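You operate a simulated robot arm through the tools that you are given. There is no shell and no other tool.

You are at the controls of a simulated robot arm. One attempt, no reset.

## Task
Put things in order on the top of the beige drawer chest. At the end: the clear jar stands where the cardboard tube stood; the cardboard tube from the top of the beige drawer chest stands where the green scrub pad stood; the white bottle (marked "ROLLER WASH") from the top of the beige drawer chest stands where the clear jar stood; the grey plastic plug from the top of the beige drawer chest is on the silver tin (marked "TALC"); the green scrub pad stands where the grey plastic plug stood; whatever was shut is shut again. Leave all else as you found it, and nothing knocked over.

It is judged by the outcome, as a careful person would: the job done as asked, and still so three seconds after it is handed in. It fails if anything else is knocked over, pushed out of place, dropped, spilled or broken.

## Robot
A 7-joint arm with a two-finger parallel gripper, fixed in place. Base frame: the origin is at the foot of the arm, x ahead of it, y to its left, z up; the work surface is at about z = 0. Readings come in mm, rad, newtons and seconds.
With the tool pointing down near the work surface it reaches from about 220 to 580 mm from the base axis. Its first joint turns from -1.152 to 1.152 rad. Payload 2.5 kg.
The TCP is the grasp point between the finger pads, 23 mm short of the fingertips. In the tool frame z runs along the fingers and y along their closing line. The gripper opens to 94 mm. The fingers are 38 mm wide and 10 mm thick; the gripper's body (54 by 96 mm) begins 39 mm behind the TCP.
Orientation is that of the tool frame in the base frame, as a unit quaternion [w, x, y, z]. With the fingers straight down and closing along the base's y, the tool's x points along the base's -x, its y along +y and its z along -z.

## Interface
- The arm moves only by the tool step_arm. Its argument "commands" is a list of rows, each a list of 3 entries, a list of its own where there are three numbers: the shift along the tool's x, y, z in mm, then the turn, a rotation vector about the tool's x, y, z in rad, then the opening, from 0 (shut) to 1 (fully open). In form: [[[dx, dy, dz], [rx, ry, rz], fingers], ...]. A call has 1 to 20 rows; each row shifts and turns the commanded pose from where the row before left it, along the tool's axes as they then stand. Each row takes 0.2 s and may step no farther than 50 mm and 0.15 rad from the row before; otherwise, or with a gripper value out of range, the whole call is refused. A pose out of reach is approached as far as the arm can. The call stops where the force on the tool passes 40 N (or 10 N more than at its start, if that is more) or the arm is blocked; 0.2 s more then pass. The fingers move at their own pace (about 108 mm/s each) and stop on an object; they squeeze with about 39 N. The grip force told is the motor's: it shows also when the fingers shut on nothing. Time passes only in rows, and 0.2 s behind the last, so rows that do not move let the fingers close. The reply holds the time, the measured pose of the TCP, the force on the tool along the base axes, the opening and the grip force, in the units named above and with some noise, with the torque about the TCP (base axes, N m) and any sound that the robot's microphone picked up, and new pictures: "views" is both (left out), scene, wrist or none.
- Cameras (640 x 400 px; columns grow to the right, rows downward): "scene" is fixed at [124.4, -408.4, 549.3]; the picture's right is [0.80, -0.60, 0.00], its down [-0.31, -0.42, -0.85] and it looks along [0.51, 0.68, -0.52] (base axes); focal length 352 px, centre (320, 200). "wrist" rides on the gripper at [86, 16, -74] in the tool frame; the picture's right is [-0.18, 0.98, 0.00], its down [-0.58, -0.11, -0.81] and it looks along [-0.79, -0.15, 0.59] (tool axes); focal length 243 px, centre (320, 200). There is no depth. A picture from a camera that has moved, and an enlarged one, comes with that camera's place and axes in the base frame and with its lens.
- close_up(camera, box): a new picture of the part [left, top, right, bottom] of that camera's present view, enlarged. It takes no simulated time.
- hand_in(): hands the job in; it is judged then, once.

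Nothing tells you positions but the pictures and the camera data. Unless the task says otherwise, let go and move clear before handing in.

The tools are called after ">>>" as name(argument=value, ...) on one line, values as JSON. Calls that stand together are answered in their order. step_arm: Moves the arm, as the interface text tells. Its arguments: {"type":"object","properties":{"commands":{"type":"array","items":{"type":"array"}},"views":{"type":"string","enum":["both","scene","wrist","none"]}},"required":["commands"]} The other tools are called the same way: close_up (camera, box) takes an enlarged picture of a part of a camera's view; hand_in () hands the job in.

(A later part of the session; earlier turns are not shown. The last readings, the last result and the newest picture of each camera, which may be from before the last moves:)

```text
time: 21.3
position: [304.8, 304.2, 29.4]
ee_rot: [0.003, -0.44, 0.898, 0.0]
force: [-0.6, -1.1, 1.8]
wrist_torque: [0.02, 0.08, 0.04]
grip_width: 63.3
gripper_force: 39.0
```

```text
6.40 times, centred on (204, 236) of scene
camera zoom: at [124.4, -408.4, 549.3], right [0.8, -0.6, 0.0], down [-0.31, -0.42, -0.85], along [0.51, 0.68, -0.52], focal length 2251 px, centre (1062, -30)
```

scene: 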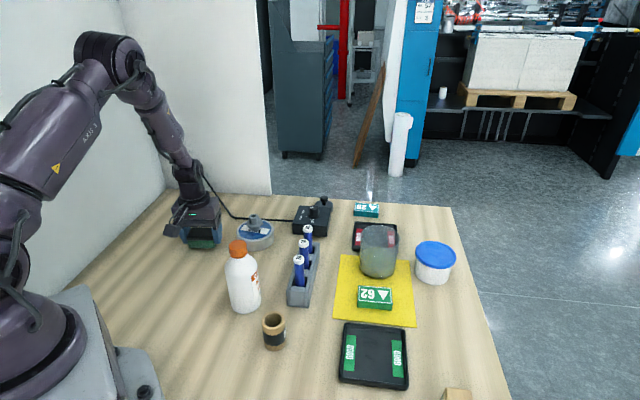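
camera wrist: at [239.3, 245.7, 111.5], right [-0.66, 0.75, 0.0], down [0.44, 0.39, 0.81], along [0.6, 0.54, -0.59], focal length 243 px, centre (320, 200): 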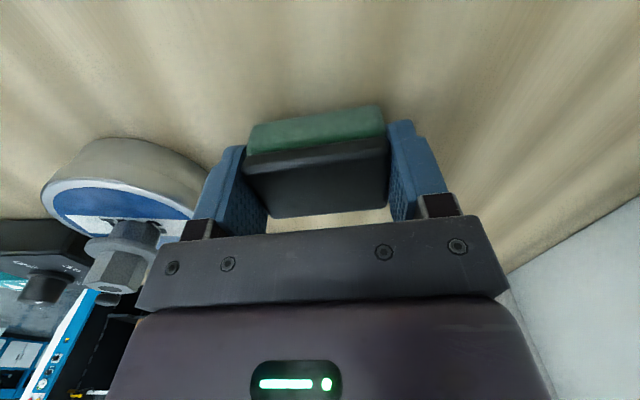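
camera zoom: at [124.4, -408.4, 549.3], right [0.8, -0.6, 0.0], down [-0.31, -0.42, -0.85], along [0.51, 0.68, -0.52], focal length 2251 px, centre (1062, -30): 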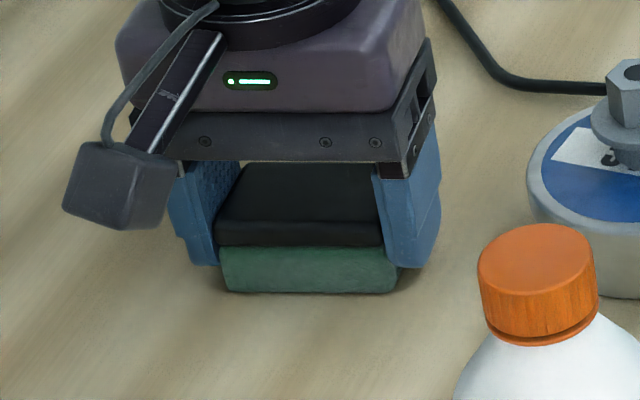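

It has touched down at about 2 N. I'll release and rise.

>>> step_arm(commands=[[[0, 0, 0], [0, 0, 0], 0.75], [[0, 0, 0], [0, 0, 0], 0.85], [[0, 0, 0], [0, 0, 0], 0.85], [[0, 0, -20], [0, 0, 0], 0.85], [[0, 0, -30], [0, 0, 0], 0.85], [[0, 0, -40], [0, 0, 0], 0.85], [[0, 0, -40], [0, 0, 0], 0.85]], views="both")

>>> close_up(camera="scene", box=[154, 205, 254, 267])

>>> close_up(camera="wrist", box=[220, 0, 420, 125])

```text
time: 22.9
position: [305.1, 305.4, 158.8]
ee_rot: [0.001, -0.44, 0.898, 0.001]
force: [0.9, 0.1, 0.8]
wrist_torque: [-0.03, 0.01, -0.04]
grip_width: 80.0
gripper_force: 0.2
camera wrist: at [239.8, 246.4, 233.9], right [-0.66, 0.75, 0.0], down [0.44, 0.39, 0.81], along [0.6, 0.54, -0.59], focal length 243 px, centre (320, 200)
```

scene: 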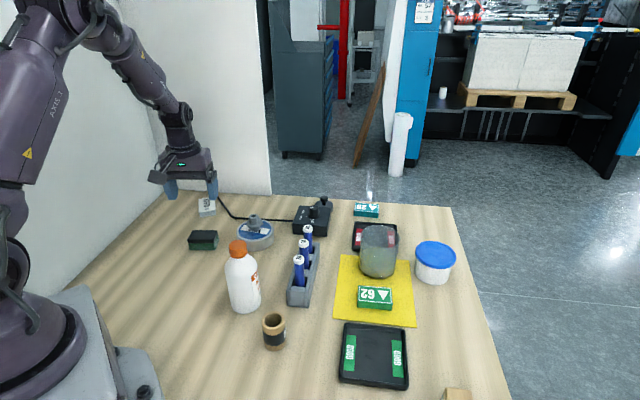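
wrist: 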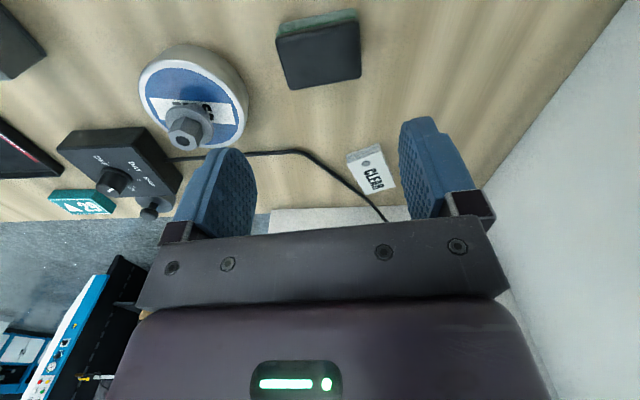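

```text
6.40 times, centred on (204, 236) of scene
camera zoom: at [124.4, -408.4, 549.3], right [0.8, -0.6, 0.0], down [-0.31, -0.42, -0.85], along [0.51, 0.68, -0.52], focal length 2251 px, centre (1062, -30)
```

zoom: 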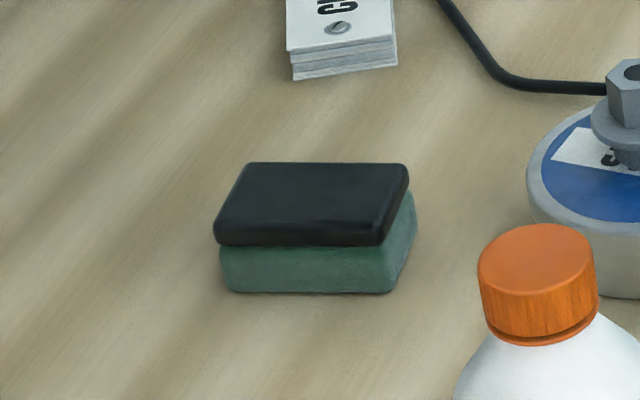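

```text
3.20 times, centred on (320, 62) of wrist
camera zoom: at [239.8, 246.4, 233.9], right [-0.66, 0.75, 0.0], down [0.44, 0.39, 0.81], along [0.6, 0.54, -0.59], focal length 776 px, centre (320, 640)
```

zoom: 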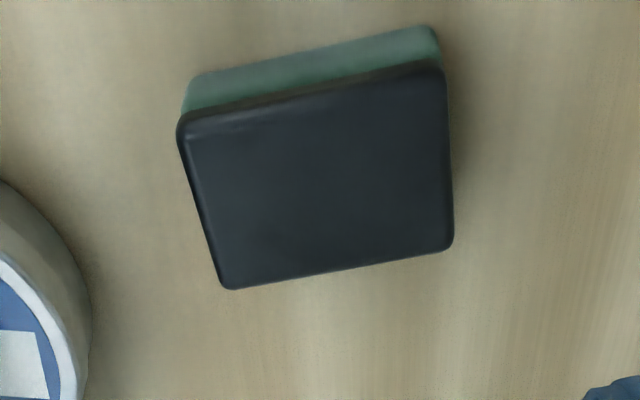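

The pad now sits at the plug's old spot. I'll rise above bottle height, turn the gripper back to close along base y, and cross over to the tube at about (304, -35).

>>> step_arm(commands=[[[0, 0, -40], [0, 0, 0], 0.85], [[0, 0, -40], [0, 0, 0], 0.85], [[0, 0, 0], [0, 0, 0.1302], 0.85], [[0, 0, 0], [0, 0, 0.1302], 0.85], [[0, 0, 0], [0, 0, 0.1302], 0.85], [[0, 0, 0], [0, 0, 0.1302], 0.85], [[0, 0, 0], [0, 0, 0.1302], 0.85], [[0, 0, 0], [0, 0, 0.1302], 0.85], [[0, 0, 0], [0, 0, 0.1302], 0.85], [[0, -42.5, 0], [0, 0, 0], 0.85], [[0, -42.5, 0], [0, 0, 0], 0.85], [[0, -42.5, 0], [0, 0, 0], 0.85], [[0, -42.5, 0], [0, 0, 0], 0.85], [[0, -42.5, 0], [0, 0, 0], 0.85], [[0, -42.5, 0], [0, 0, 0], 0.85], [[0, -42.5, 0], [0, 0, 0], 0.85], [[0, -42.5, 0], [0, 0, 0], 0.85], [[0, 0, 40], [0, 0, 0], 0.8], [[0, 0, 40], [0, 0, 0], 0.8], [[0, 0, 0], [0, 0, 0], 0.8]], views="both")

>>> close_up(camera="wrist", box=[240, 0, 400, 100])

```text
time: 27.1
position: [299.7, -33.1, 158.1]
ee_rot: [0.001, -0.001, 1.0, 0.0]
force: [1.1, -0.7, 0.0]
wrist_torque: [-0.02, 0.0, 0.01]
grip_width: 75.2
gripper_force: 0.1
camera wrist: at [214.7, -16.9, 232.8], right [0.18, 0.98, 0.0], down [0.58, -0.11, 0.81], along [0.79, -0.15, -0.59], focal length 243 px, centre (320, 200)
```

scene: 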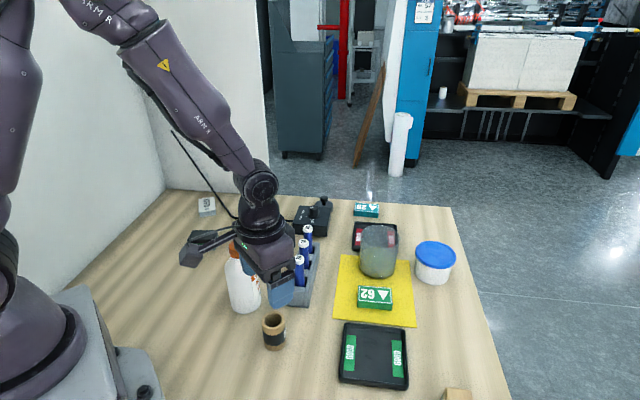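
wrist: 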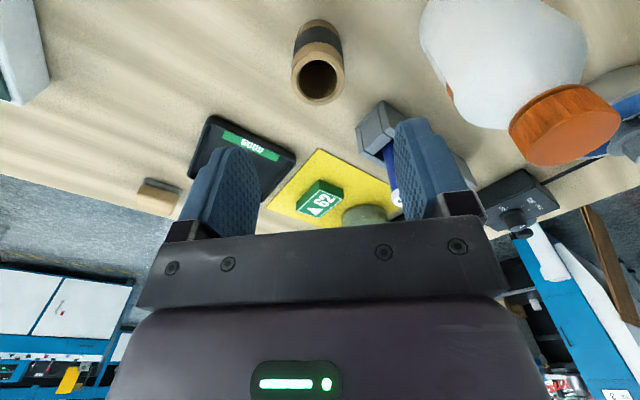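

```text
4.00 times, centred on (320, 50) of wrist
camera zoom: at [214.7, -16.9, 232.8], right [0.18, 0.98, 0.0], down [0.58, -0.11, 0.81], along [0.79, -0.15, -0.59], focal length 970 px, centre (320, 800)
```

zoom: 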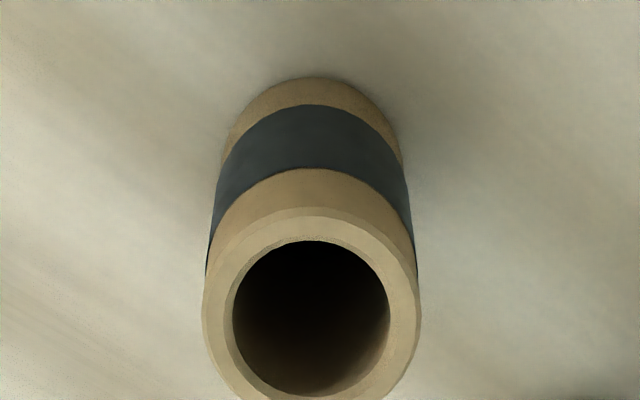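

The tube's centre is at about (304.2, -35.8). I'll centre on it, descend, grip and lift.

>>> step_arm(commands=[[[-4.5, -2.7, 0], [0, 0, 0], 0.8], [[0, 0, 35], [0, 0, 0], 0.8], [[0, 0, 35], [0, 0, 0], 0.8], [[0, 0, 30], [0, 0, 0], 0.8], [[0, 0, 18], [0, 0, 0], 0.8], [[0, 0, 10], [0, 0, 0], 0.8], [[0, 0, 0], [0, 0, 0], 0.8]], views="both")

>>> close_up(camera="scene", box=[204, 260, 344, 348])

```text
time: 28.7
position: [308.8, -36.9, 31.1]
ee_rot: [0.002, 0.0, 1.0, 0.001]
force: [-0.7, -1.0, 0.5]
wrist_torque: [0.02, 0.0, 0.02]
grip_width: 75.4
gripper_force: 0.0
camera wrist: at [223.2, -20.7, 105.9], right [0.18, 0.98, 0.0], down [0.58, -0.11, 0.81], along [0.79, -0.15, -0.59], focal length 243 px, centre (320, 200)
```

scene: 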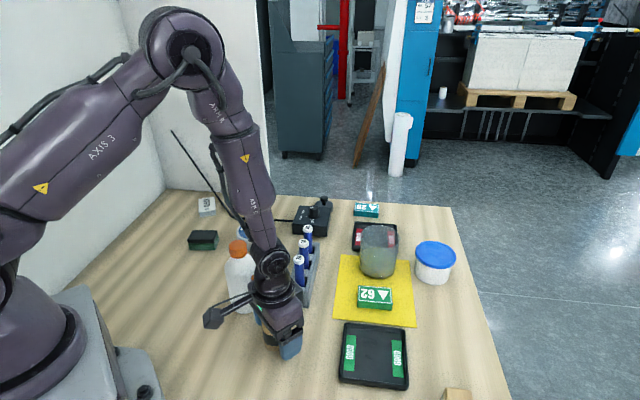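
wrist: 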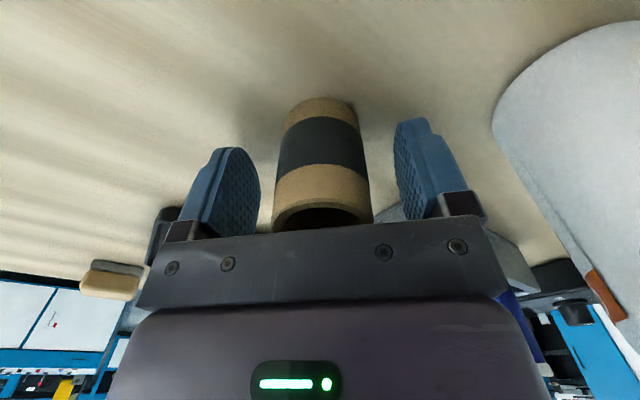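

```text
4.55 times, centred on (274, 304) of scene
camera zoom: at [124.4, -408.4, 549.3], right [0.8, -0.6, 0.0], down [-0.31, -0.42, -0.85], along [0.51, 0.68, -0.52], focal length 1599 px, centre (529, -273)
```

zoom: 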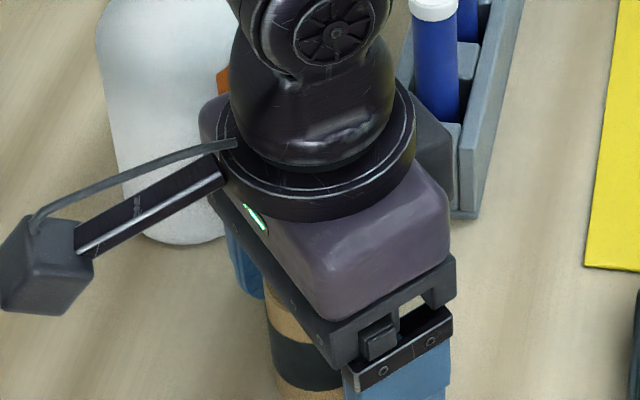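

The TCP is about 4 mm past the tube's axis in x, so I'll correct that, then close and lift high.

>>> step_arm(commands=[[[3.8, 0, 0], [0, 0, 0], 0.8], [[0, 0, 0], [0, 0, 0], 0.6], [[0, 0, 0], [0, 0, 0], 0.2], [[0, 0, 0], [0, 0, 0], 0.2], [[0, 0, 0], [0, 0, 0], 0.2]], views="wrist")

```text
time: 29.9
position: [306.0, -36.6, 32.6]
ee_rot: [0.002, 0.0, 1.0, 0.001]
force: [-0.3, -0.2, 0.9]
wrist_torque: [-0.01, 0.0, -0.04]
grip_width: 39.0
gripper_force: 38.3
camera wrist: at [219.7, -20.4, 105.8], right [0.18, 0.98, 0.0], down [0.58, -0.11, 0.81], along [0.79, -0.15, -0.59], focal length 243 px, centre (320, 200)
```

wrist: 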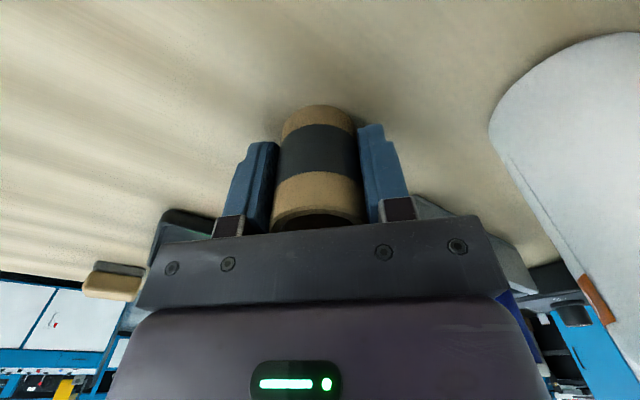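

The tube is gripped at 39 mm. I'll lift it above bottle height and carry it over to the pad's old spot at (232.7, 176.3).

>>> step_arm(commands=[[[0, 0, -10], [0, 0, 0], 0.2], [[0, 0, -30], [0, 0, 0], 0.2], [[0, 0, -40], [0, 0, 0], 0.2], [[0, 0, -40], [0, 0, 0], 0.2], [[0, 0, -40], [0, 0, 0], 0.2], [[0, 0, -30], [0, 0, 0], 0.2], [[12, 35.5, 0], [0, 0, 0], 0.2], [[12, 35.5, 0], [0, 0, 0], 0.2], [[12, 35.5, 0], [0, 0, 0], 0.2], [[12, 35.5, 0], [0, 0, 0], 0.2], [[12, 35.5, 0], [0, 0, 0], 0.2], [[12, 35.5, 0], [0, 0, 0], 0.2], [[0, 0, 40], [0, 0, 0], 0.2], [[0, 0, 40], [0, 0, 0], 0.2], [[0, 0, 40], [0, 0, 0], 0.2], [[0, 0, 30], [0, 0, 0], 0.2], [[0, 0, 15], [0, 0, 0], 0.2], [[0, 0, 0], [0, 0, 0], 0.2]], views="both")

>>> close_up(camera="scene", box=[124, 220, 264, 308])

```text
time: 33.7
position: [231.8, 178.4, 55.2]
ee_rot: [0.002, 0.0, 1.0, 0.002]
force: [0.0, -0.6, -0.2]
wrist_torque: [-0.01, 0.02, -0.02]
grip_width: 38.8
gripper_force: 38.6
camera wrist: at [146.7, 194.1, 129.6], right [0.18, 0.98, 0.0], down [0.58, -0.11, 0.81], along [0.79, -0.15, -0.59], focal length 243 px, centre (320, 200)
```

scene: 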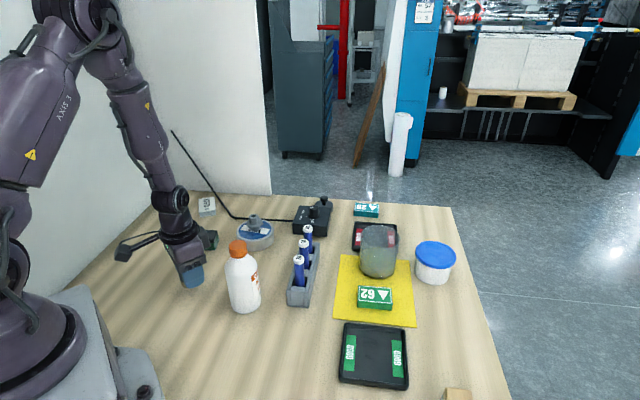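
wrist: 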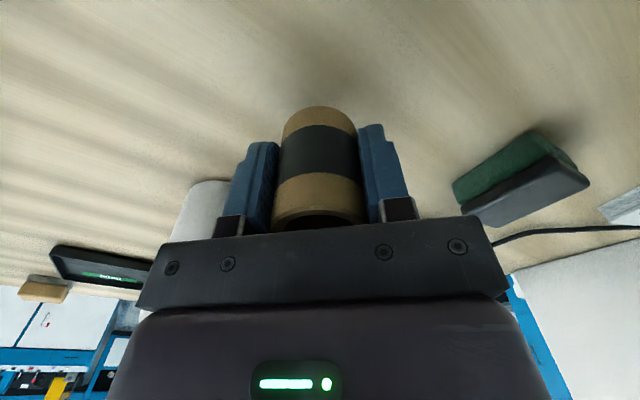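

```text
4.55 times, centred on (194, 264) of scene
camera zoom: at [124.4, -408.4, 549.3], right [0.8, -0.6, 0.0], down [-0.31, -0.42, -0.85], along [0.51, 0.68, -0.52], focal length 1599 px, centre (893, -91)
```

zoom: 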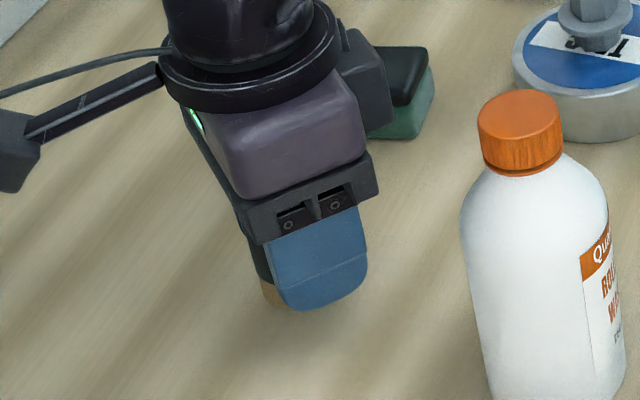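

The tube is over the pad's old spot. I'll make a small correction and lower it.

>>> step_arm(commands=[[[-1, -1, 8], [0, 0, 0], 0.2], [[0, 0, 7], [0, 0, 0], 0.2], [[0, 0, 4], [0, 0, 0], 0.2], [[0, 0, 2], [0, 0, 0], 0.2], [[0, 0, 0], [0, 0, 0], 0.2]], views="none")

```text
time: 34.9
position: [234.8, 174.7, 34.4]
ee_rot: [0.002, 0.0, 1.0, 0.001]
force: [0.4, -0.1, -0.6]
wrist_torque: [0.02, 0.01, -0.02]
grip_width: 39.0
gripper_force: 38.7
```

>>> step_arm(commands=[[[0.5, 1, 1], [0, 0, 0], 0.2], [[0, 0, 0.7], [0, 0, 0], 0.2], [[0, 0, 0], [0, 0, 0], 0.2]], views="none")

```text
time: 35.7
position: [233.6, 175.6, 33.6]
ee_rot: [0.001, 0.001, 1.0, 0.001]
force: [1.3, -0.6, -0.5]
wrist_torque: [-0.01, 0.02, 0.02]
grip_width: 38.6
gripper_force: 39.1
```

>>> step_arm(commands=[[[0, 0, 0.7], [0, 0, 0], 0.2], [[0, 0, 0.5], [0, 0, 0], 0.2], [[0, 0, 0], [0, 0, 0], 0.2]], views="wrist")

>>> close_up(camera="scene", box=[154, 240, 254, 302])

```text
time: 36.5
position: [233.5, 175.7, 31.0]
ee_rot: [0.002, 0.0, 1.0, 0.001]
force: [-0.4, -0.3, -0.7]
wrist_torque: [0.0, 0.0, 0.0]
grip_width: 38.8
gripper_force: 39.1
camera wrist: at [148.4, 192.7, 106.4], right [0.18, 0.98, 0.0], down [0.58, -0.11, 0.81], along [0.79, -0.15, -0.59], focal length 243 px, centre (320, 200)
```

wrist: 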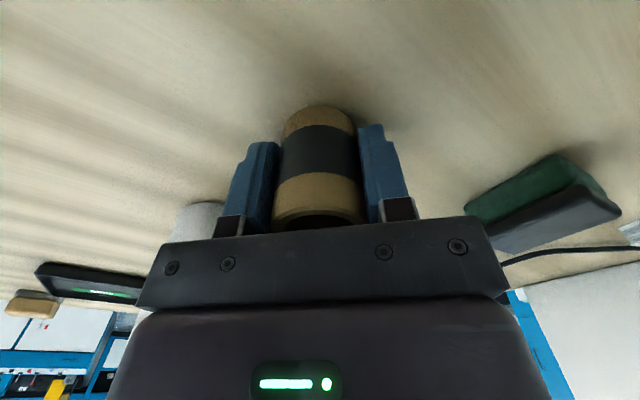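

```text
6.40 times, centred on (204, 271) of scene
camera zoom: at [124.4, -408.4, 549.3], right [0.8, -0.6, 0.0], down [-0.31, -0.42, -0.85], along [0.51, 0.68, -0.52], focal length 2251 px, centre (1062, -254)
```

zoom: 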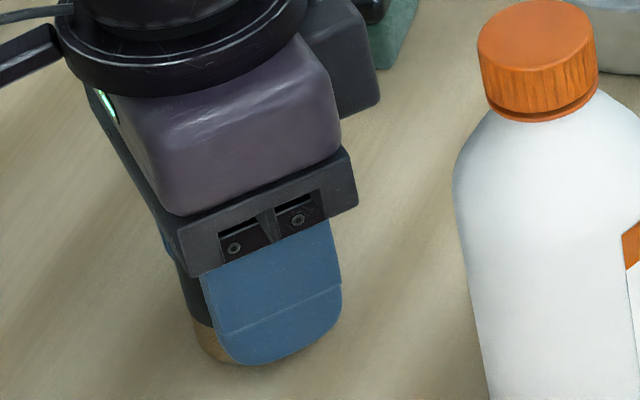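

There's no contact yet, so I'll keep going in small steps.

>>> step_arm(commands=[[[0, 0, 0.5], [0, 0, 0], 0.2], [[0, 0, 0.5], [0, 0, 0], 0.2], [[0, 0, 0], [0, 0, 0], 0.2]], views="none")

```text
time: 37.3
position: [234.6, 176.2, 31.4]
ee_rot: [0.001, 0.0, 1.0, 0.0]
force: [0.2, 0.2, 2.4]
wrist_torque: [-0.03, -0.02, -0.05]
grip_width: 38.8
gripper_force: 38.6
```

It has touched down at about 2.4 N. I'll release and rise above bottle height.

>>> step_arm(commands=[[[0, 0, 0], [0, 0, 0], 0.5], [[0, 0, 0], [0, 0, 0], 0.7], [[0, 0, 0], [0, 0, 0], 0.7], [[0, 0, -10], [0, 0, 0], 0.7], [[0, 0, -30], [0, 0, 0], 0.7], [[0, 0, -40], [0, 0, 0], 0.7], [[0, 0, -40], [0, 0, 0], 0.7], [[0, 0, -40], [0, 0, 0], 0.7], [[0, 0, -40], [0, 0, 0], 0.7]], views="both")

>>> close_up(camera="scene", box=[154, 240, 254, 302])

```text
time: 39.3
position: [234.9, 174.5, 235.1]
ee_rot: [0.001, -0.001, 1.0, 0.001]
force: [-0.5, 0.0, -0.2]
wrist_torque: [-0.03, 0.01, 0.01]
grip_width: 65.9
gripper_force: 0.1
camera wrist: at [148.2, 191.2, 308.6], right [0.18, 0.98, 0.0], down [0.58, -0.11, 0.81], along [0.79, -0.15, -0.59], focal length 243 px, centre (320, 200)
```

scene: 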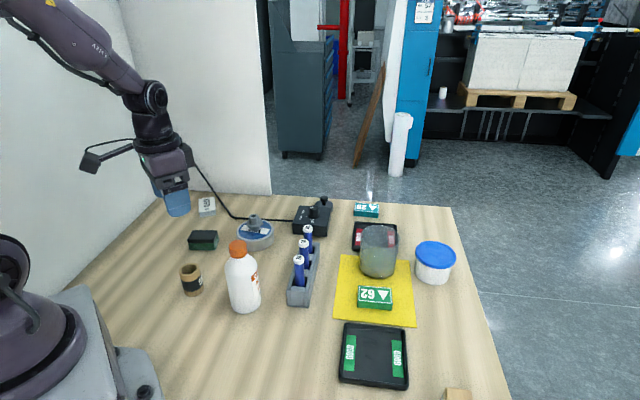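
wrist: 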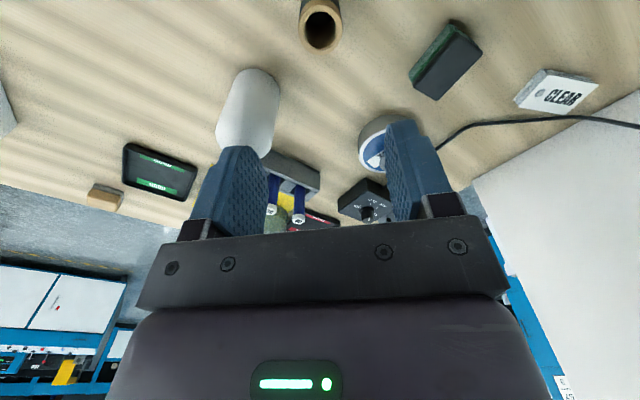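

```text
6.40 times, centred on (204, 271) of scene
camera zoom: at [124.4, -408.4, 549.3], right [0.8, -0.6, 0.0], down [-0.31, -0.42, -0.85], along [0.51, 0.68, -0.52], focal length 2251 px, centre (1062, -254)
```

zoom: 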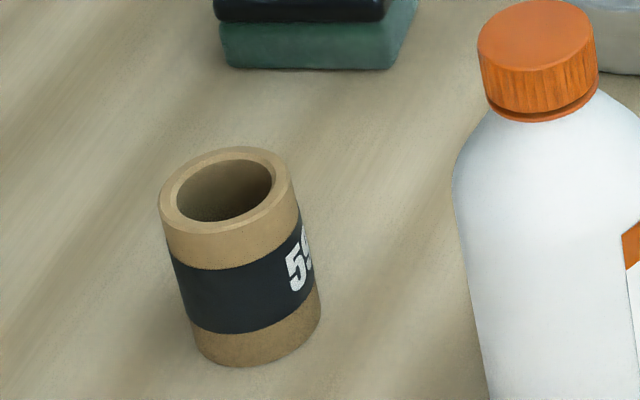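

The tube stands at the pad's old spot. Next is the jar at about (588, -5), at the edge of reach. I'll move nearer at height and look at it first.

>>> step_arm(commands=[[[-30.6, -22.5, 0], [0, 0, 0], 0.8], [[-30.6, -22.5, 0], [0, 0, 0], 0.9], [[-30.6, -22.5, 0], [0, 0, 0], 1.0], [[-30.6, -22.5, 0], [0, 0, 0], 1.0], [[-30.6, -22.5, 0], [0, 0, 0], 1.0], [[-30.6, -22.5, 0], [0, 0, 0], 1.0], [[-30.6, -22.5, 0], [0, 0, 0], 1.0], [[-30.6, -22.5, 0], [0, 0, 0], 1.0], [[-35, 0, 0], [0, 0, 0], 1.0], [[-35, 0, 0], [0, 0, 0], 1.0], [[0, 0, 0], [0, 0, 0], 1.0]], views="both")

>>> close_up(camera="wrist", box=[220, 0, 420, 160])

```text
time: 41.7
position: [548.5, -7.9, 229.5]
ee_rot: [0.0, 0.0, 1.0, 0.001]
force: [1.2, -0.5, -0.1]
wrist_torque: [-0.01, 0.03, -0.05]
grip_width: 94.0
gripper_force: 0.1
camera wrist: at [462.3, 8.6, 303.6], right [0.18, 0.98, 0.0], down [0.58, -0.11, 0.81], along [0.79, -0.15, -0.59], focal length 243 px, centre (320, 200)
```

scene: 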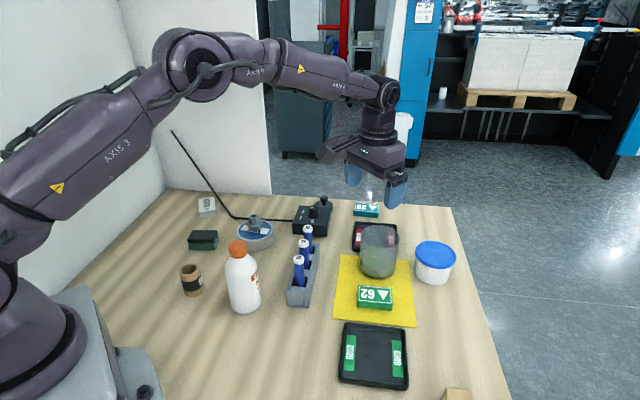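
wrist: 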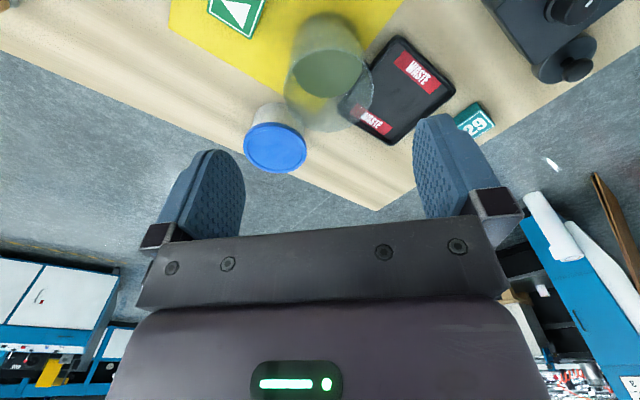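

```text
2.50 times, centred on (320, 80) of wrist
camera zoom: at [462.3, 8.6, 303.6], right [0.18, 0.98, 0.0], down [0.58, -0.11, 0.81], along [0.79, -0.15, -0.59], focal length 606 px, centre (320, 500)
```

zoom: 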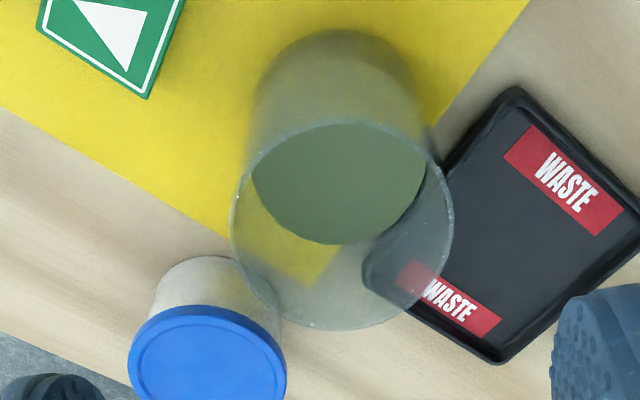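

The jar's centre is at about (587, -5.5), with a rim of about 83 mm and a height of about 92 mm. I'll test how far forward the tool-down pose goes while still well above it.

>>> step_arm(commands=[[[0, 2.4, 20], [0, 0, 0], 1.0], [[-20, 0, 20], [0, 0, 0], 1.0], [[-19, 0, 20], [0, 0, 0], 1.0], [[0, 0, 0], [0, 0, 0], 1.0], [[0, 0, 0], [0, 0, 0], 1.0]], views="both")

```text
time: 42.9
position: [588.8, -3.7, 171.8]
ee_rot: [0.002, 0.0, 1.0, 0.001]
force: [0.4, -0.5, 0.3]
wrist_torque: [-0.02, 0.01, 0.04]
grip_width: 93.9
gripper_force: 0.2
camera wrist: at [502.2, 13.3, 246.1], right [0.18, 0.98, 0.0], down [0.58, -0.11, 0.81], along [0.79, -0.15, -0.59], focal length 243 px, centre (320, 200)
```

scene: 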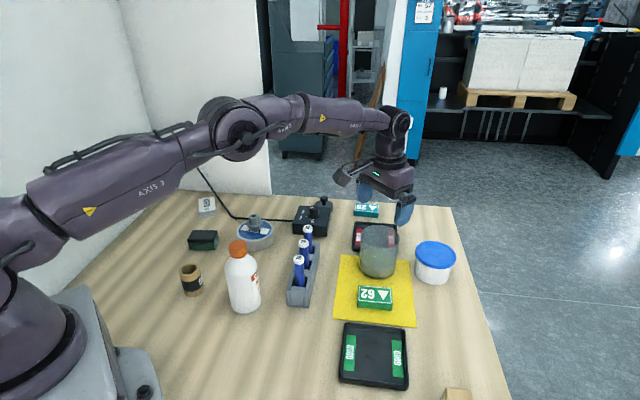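
wrist: 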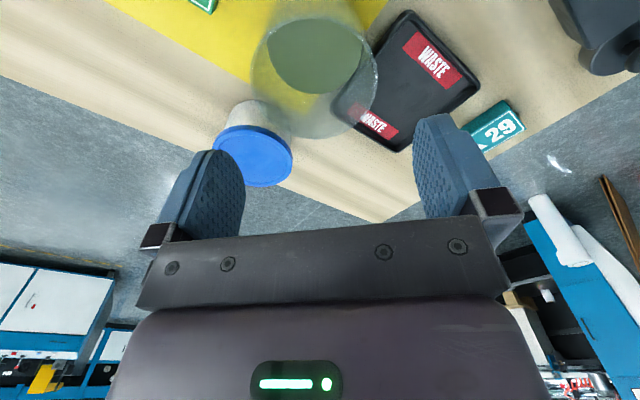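

It reaches x≈589 at z=172. I'll measure the jar precisely in this view.

>>> close_up(camera="wrist", box=[220, 0, 420, 160])

>>> close_up(camera="wrist", box=[180, 0, 500, 200])

```text
2.50 times, centred on (320, 80) of wrist
camera zoom: at [502.2, 13.3, 246.1], right [0.18, 0.98, 0.0], down [0.58, -0.11, 0.81], along [0.79, -0.15, -0.59], focal length 606 px, centre (320, 500)
```

zoom: 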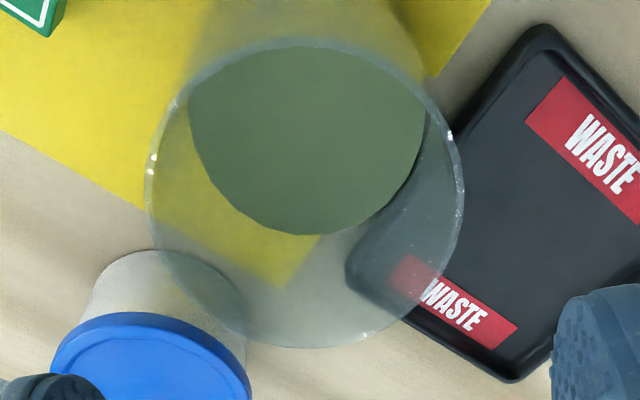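

```text
2.00 times, centred on (340, 100) of wrist
camera zoom: at [502.2, 13.3, 246.1], right [0.18, 0.98, 0.0], down [0.58, -0.11, 0.81], along [0.79, -0.15, -0.59], focal length 485 px, centre (280, 400)
```

zoom: 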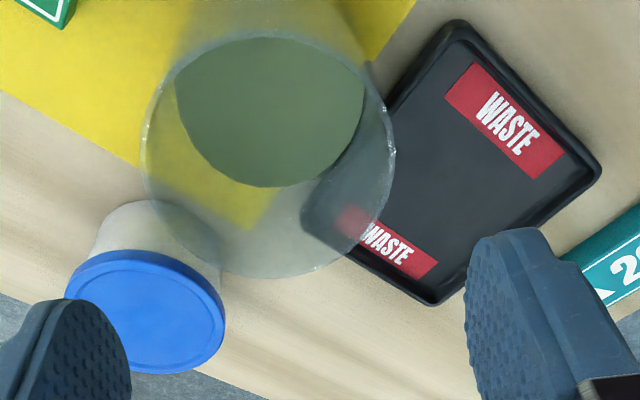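

The jar is about 4 mm to the tool's right. I'll correct and go down to just above the rim, then check again.

>>> step_arm(commands=[[[0.8, -3.8, 0], [0, 0, 0], 1.0], [[0, 0, 20], [0, 0, 0], 1.0], [[0, 0, 20], [0, 0, 0], 1.0], [[0, 0, 8], [0, 0, 0], 1.0], [[0, 0, 0], [0, 0, 0], 1.0], [[0, 0, 0], [0, 0, 0], 1.0]], views="both")

>>> close_up(camera="wrist", box=[160, 20, 480, 220])

>>> close_up(camera="scene", box=[320, 150, 460, 290])

```text
time: 44.3
position: [587.7, -4.2, 122.5]
ee_rot: [0.001, -0.001, 1.0, 0.001]
force: [0.2, 1.2, 0.5]
wrist_torque: [0.02, 0.02, -0.01]
grip_width: 94.0
gripper_force: 0.0
camera wrist: at [501.2, 12.1, 197.2], right [0.18, 0.98, 0.0], down [0.58, -0.11, 0.81], along [0.79, -0.15, -0.59], focal length 243 px, centre (320, 200)
```

scene: 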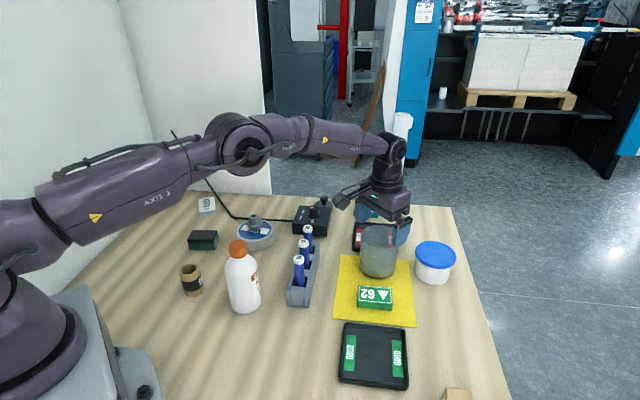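
wrist: 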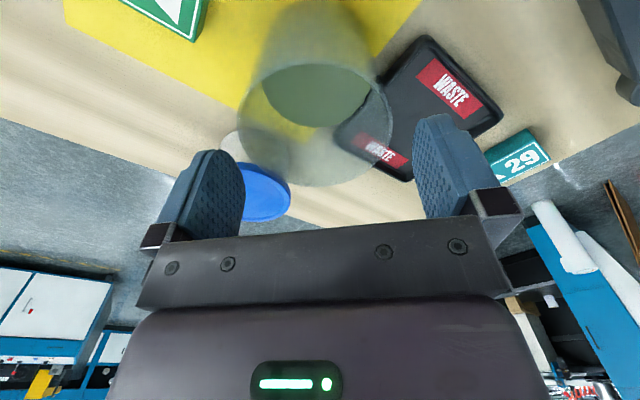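

```text
2.00 times, centred on (320, 120) of wrist
camera zoom: at [501.2, 12.1, 197.2], right [0.18, 0.98, 0.0], down [0.58, -0.11, 0.81], along [0.79, -0.15, -0.59], focal length 485 px, centre (320, 360)
```

zoom: 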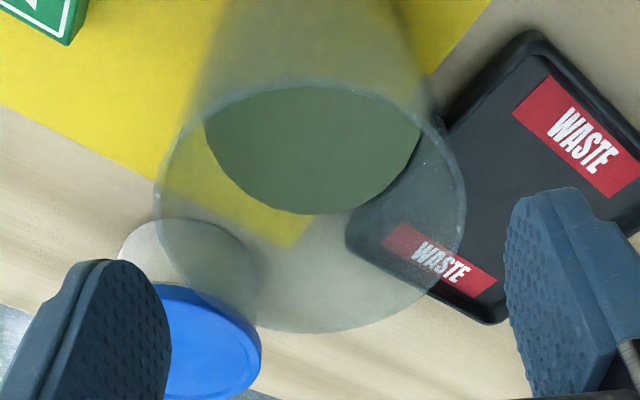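

```text
2.86 times, centred on (390, 220) of scene
camera zoom: at [124.4, -408.4, 549.3], right [0.8, -0.6, 0.0], down [-0.31, -0.42, -0.85], along [0.51, 0.68, -0.52], focal length 1005 px, centre (120, 143)
```

zoom: 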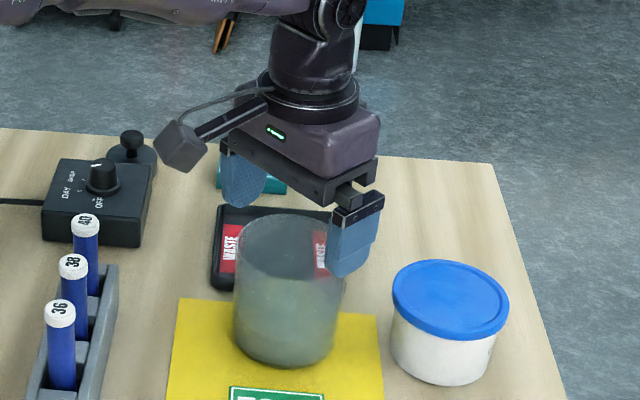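

The jar is still about 3 mm to the side. I'll correct again and move the tips just level with the rim before continuing.

>>> step_arm(commands=[[[0, -2.9, 0], [0, 0, 0], 1.0], [[0, 0, 0], [0, 0, 0], 1.0], [[0, 0, 4], [0, 0, 0], 1.0], [[0, 0, 0], [0, 0, 0], 1.0], [[0, 0, 0], [0, 0, 0], 1.0]], views="wrist")

>>> close_up(camera="wrist", box=[160, 20, 480, 220])

>>> close_up(camera="scene", box=[330, 190, 430, 252])

```text
time: 45.5
position: [587.7, -8.9, 119.8]
ee_rot: [0.001, 0.0, 1.0, 0.001]
force: [0.1, 0.0, 0.5]
wrist_torque: [0.01, 0.02, -0.01]
grip_width: 93.8
gripper_force: 0.1
camera wrist: at [501.7, 8.0, 193.9], right [0.18, 0.98, 0.0], down [0.58, -0.11, 0.81], along [0.79, -0.15, -0.59], focal length 243 px, centre (320, 200)
```

wrist: 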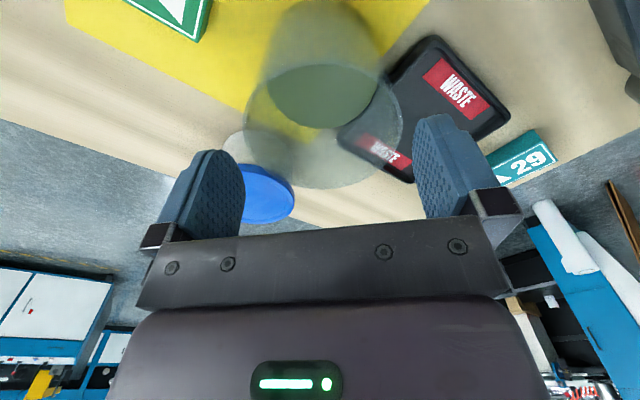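

```text
2.00 times, centred on (320, 120) of wrist
camera zoom: at [501.7, 8.0, 193.9], right [0.18, 0.98, 0.0], down [0.58, -0.11, 0.81], along [0.79, -0.15, -0.59], focal length 485 px, centre (320, 360)
```

zoom: 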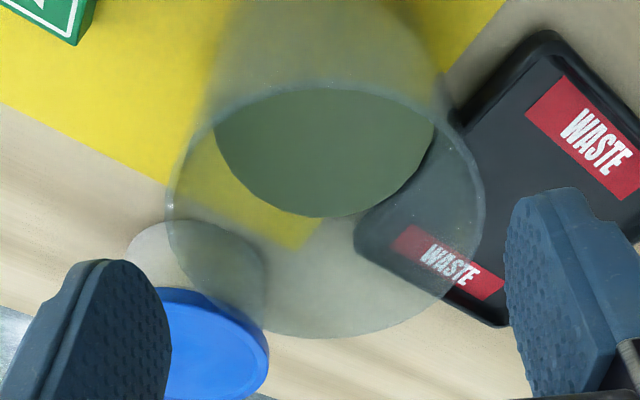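

```text
6.40 times, centred on (380, 221) of scene
camera zoom: at [124.4, -408.4, 549.3], right [0.8, -0.6, 0.0], down [-0.31, -0.42, -0.85], along [0.51, 0.68, -0.52], focal length 2251 px, centre (-64, 66)
```

zoom: 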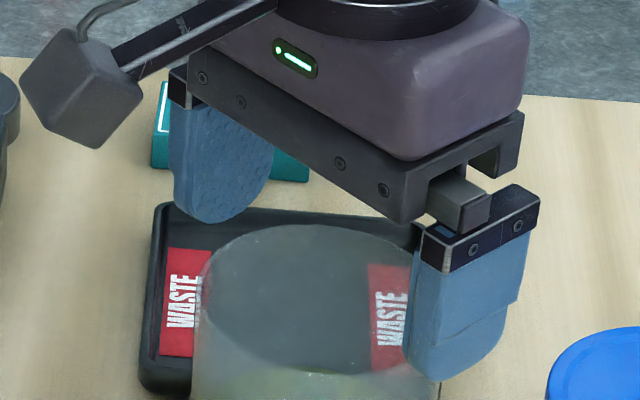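

The jar is now centred to within about 1.5 mm. I'll make one last small correction and lower the fingers around the jar.

>>> step_arm(commands=[[[0, 1.3, 0], [0, 0, 0], 1.0], [[0, 0, 8], [0, 0, 0], 1.0], [[0, 0, 8], [0, 0, 0], 1.0], [[0, 0, 0], [0, 0, 0], 1.0]], views="both")

>>> close_up(camera="wrist", box=[160, 20, 480, 220])

>>> close_up(camera="scene", box=[330, 190, 430, 252])

```text
time: 46.5
position: [586.9, -6.5, 103.3]
ee_rot: [0.001, 0.0, 1.0, 0.001]
force: [0.6, 0.6, -0.2]
wrist_torque: [0.01, 0.01, 0.0]
grip_width: 94.2
gripper_force: 0.0
camera wrist: at [502.0, 9.2, 177.9], right [0.18, 0.98, 0.0], down [0.58, -0.11, 0.81], along [0.79, -0.15, -0.59], focal length 243 px, centre (320, 200)
```

scene: 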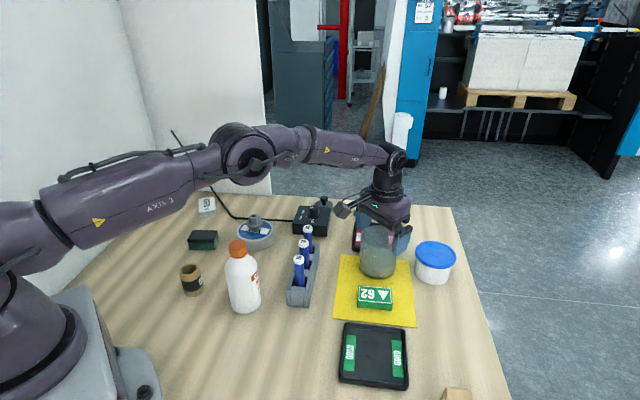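
wrist: 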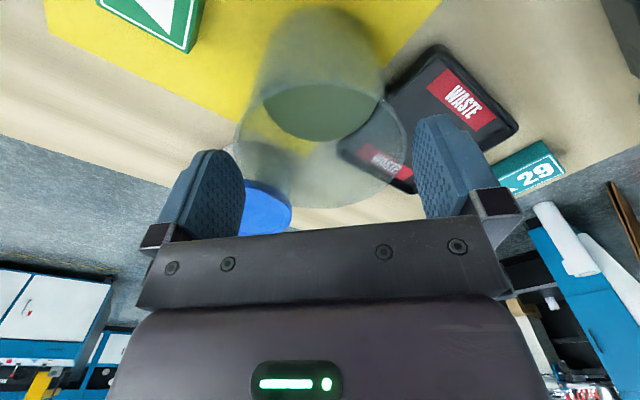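

```text
2.00 times, centred on (320, 120) of wrist
camera zoom: at [502.0, 9.2, 177.9], right [0.18, 0.98, 0.0], down [0.58, -0.11, 0.81], along [0.79, -0.15, -0.59], focal length 485 px, centre (320, 360)
```

zoom: 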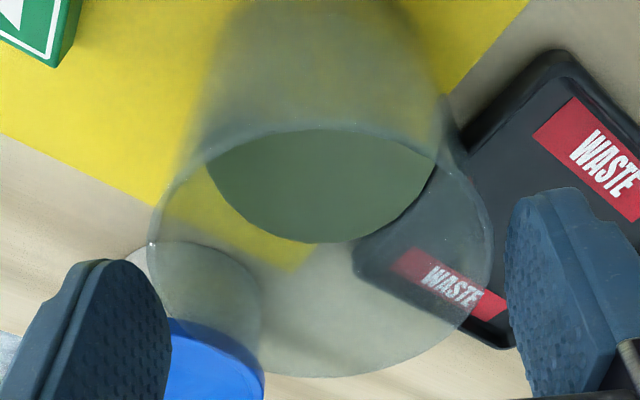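

```text
6.40 times, centred on (380, 221) of scene
camera zoom: at [124.4, -408.4, 549.3], right [0.8, -0.6, 0.0], down [-0.31, -0.42, -0.85], along [0.51, 0.68, -0.52], focal length 2251 px, centre (-64, 66)
```

zoom: 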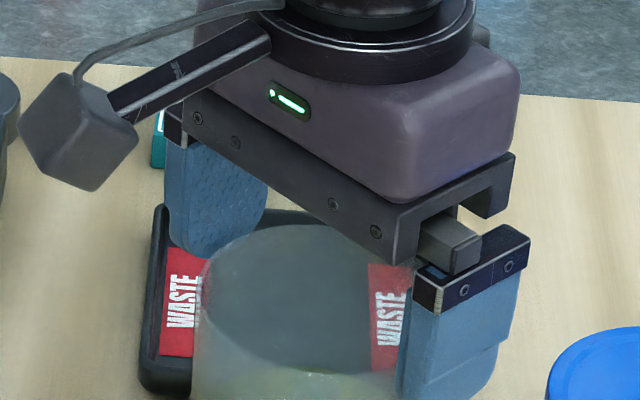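

The jar is centred between the fingers. I'll continue down to grip height at z≈62.

>>> step_arm(commands=[[[0, 0, 10], [0, 0, 0], 1.0], [[0, 0, 10], [0, 0, 0], 1.0], [[0, 0, 10], [0, 0, 0], 1.0], [[0, 0, 8], [0, 0, 0], 1.0], [[0, 0, 0], [0, 0, 0], 1.0]], views="both")

>>> close_up(camera="scene", box=[320, 200, 448, 280])

```text
time: 47.7
position: [587.6, -8.2, 66.0]
ee_rot: [0.002, 0.0, 1.0, 0.001]
force: [0.0, -0.2, 0.3]
wrist_torque: [-0.02, 0.0, 0.01]
grip_width: 94.1
gripper_force: 0.0
camera wrist: at [500.8, 8.6, 140.0], right [0.18, 0.98, 0.0], down [0.58, -0.11, 0.81], along [0.79, -0.15, -0.59], focal length 243 px, centre (320, 200)
```

scene: 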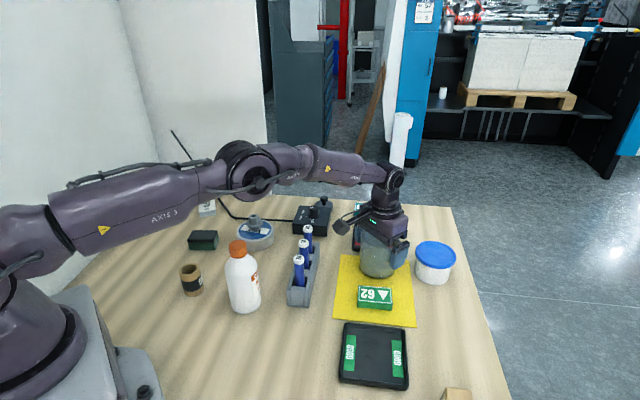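
wrist: 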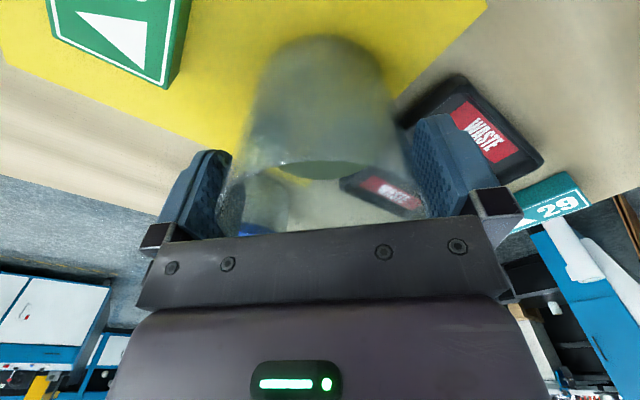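

```text
5.00 times, centred on (384, 240) of scene
camera zoom: at [124.4, -408.4, 549.3], right [0.8, -0.6, 0.0], down [-0.31, -0.42, -0.85], along [0.51, 0.68, -0.52], focal length 1759 px, centre (0, 0)
```

zoom: 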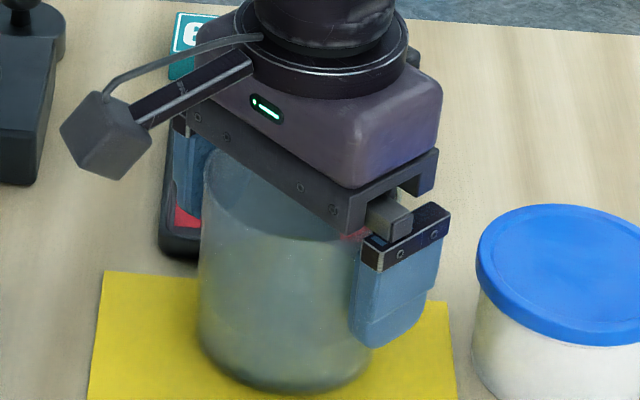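

The fingers straddle the jar, so I'll close on it.

>>> step_arm(commands=[[[0, 0, 1], [0, 0, 0], 0.92], [[0, 0, 0], [0, 0, 0], 0.85], [[0, 0, 0], [0, 0, 0], 0.7], [[0, 0, 0], [0, 0, 0], 0.7], [[0, 0, 0], [0, 0, 0], 0.7]], views="both")

>>> close_up(camera="scene", box=[320, 200, 448, 280])

```text
time: 48.9
position: [588.0, -7.2, 64.7]
ee_rot: [0.001, 0.0, 1.0, 0.001]
force: [0.1, 4.0, 3.0]
wrist_torque: [0.01, 0.03, -0.01]
grip_width: 82.4
gripper_force: 38.9
camera wrist: at [500.8, 8.8, 139.5], right [0.18, 0.98, 0.0], down [0.58, -0.11, 0.81], along [0.79, -0.15, -0.59], focal length 243 px, centre (320, 200)
```

scene: 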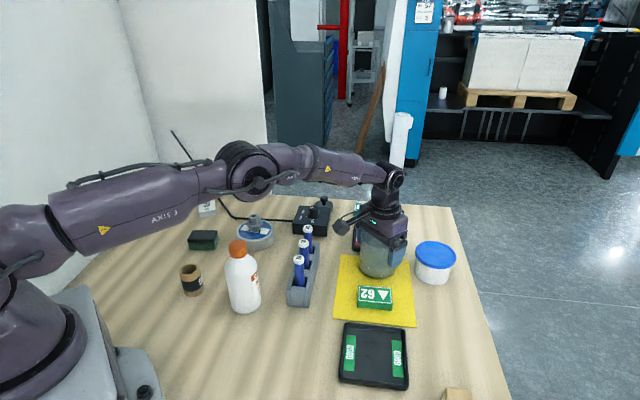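
wrist: 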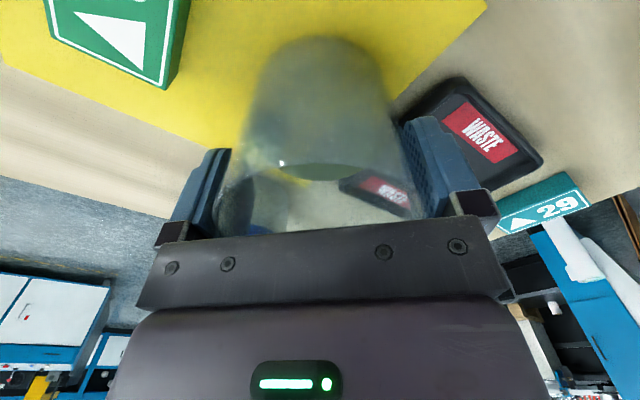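

```text
5.00 times, centred on (384, 240) of scene
camera zoom: at [124.4, -408.4, 549.3], right [0.8, -0.6, 0.0], down [-0.31, -0.42, -0.85], along [0.51, 0.68, -0.52], focal length 1759 px, centre (0, 0)
```

zoom: 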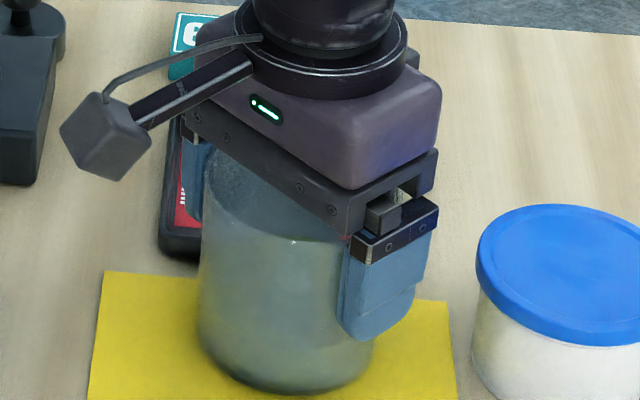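

The jar is gripped at 82.4 mm. I'll lift slowly and check for slipping or tilting.

>>> step_arm(commands=[[[0, 0, -2], [0, 0, 0], 0.7], [[0, 0, -4], [0, 0, 0], 0.7], [[0, 0, -7], [0, 0, 0], 0.7], [[0, 0, -8], [0, 0, 0], 0.7], [[0, 0, -8], [0, 0, 0], 0.7], [[0, 0, -5], [0, 0, 0], 0.7], [[0, 0, -2], [0, 0, 0], 0.7], [[0, 0, 0], [0, 0, 0], 0.7]], views="both")

>>> close_up(camera="scene", box=[320, 190, 448, 270])

```text
time: 50.7
position: [587.3, -6.4, 100.7]
ee_rot: [0.001, 0.0, 1.0, 0.0]
force: [0.4, 0.1, -3.0]
wrist_torque: [-0.02, -0.02, 0.0]
grip_width: 82.3
gripper_force: 39.2
camera wrist: at [500.4, 9.3, 175.2], right [0.18, 0.98, 0.0], down [0.58, -0.11, 0.81], along [0.79, -0.15, -0.59], focal length 243 px, centre (320, 200)
```

scene: 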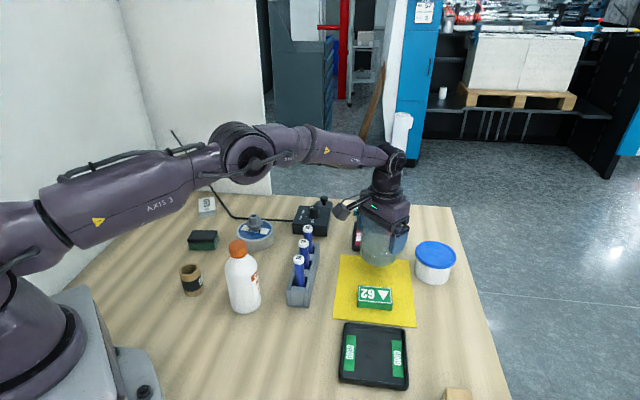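
wrist: 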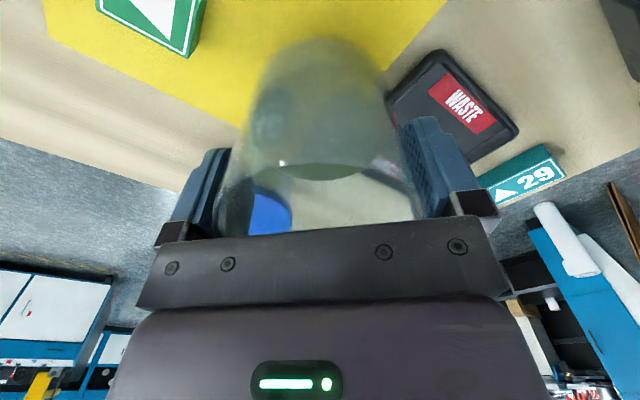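

```text
5.00 times, centred on (384, 230) of scene
camera zoom: at [124.5, -408.4, 549.3], right [0.8, -0.6, 0.0], down [-0.31, -0.42, -0.85], along [0.51, 0.68, -0.52], focal length 1759 px, centre (0, 50)
```

zoom: 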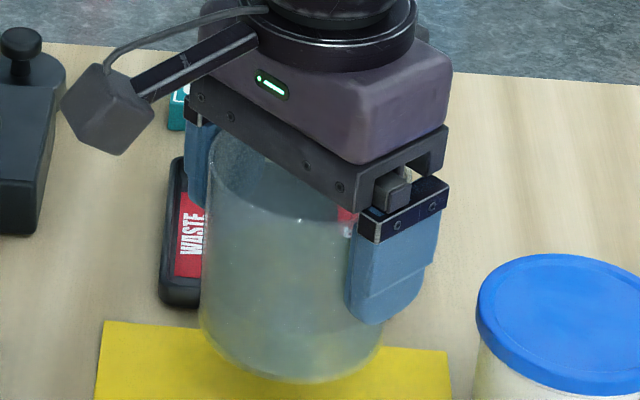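

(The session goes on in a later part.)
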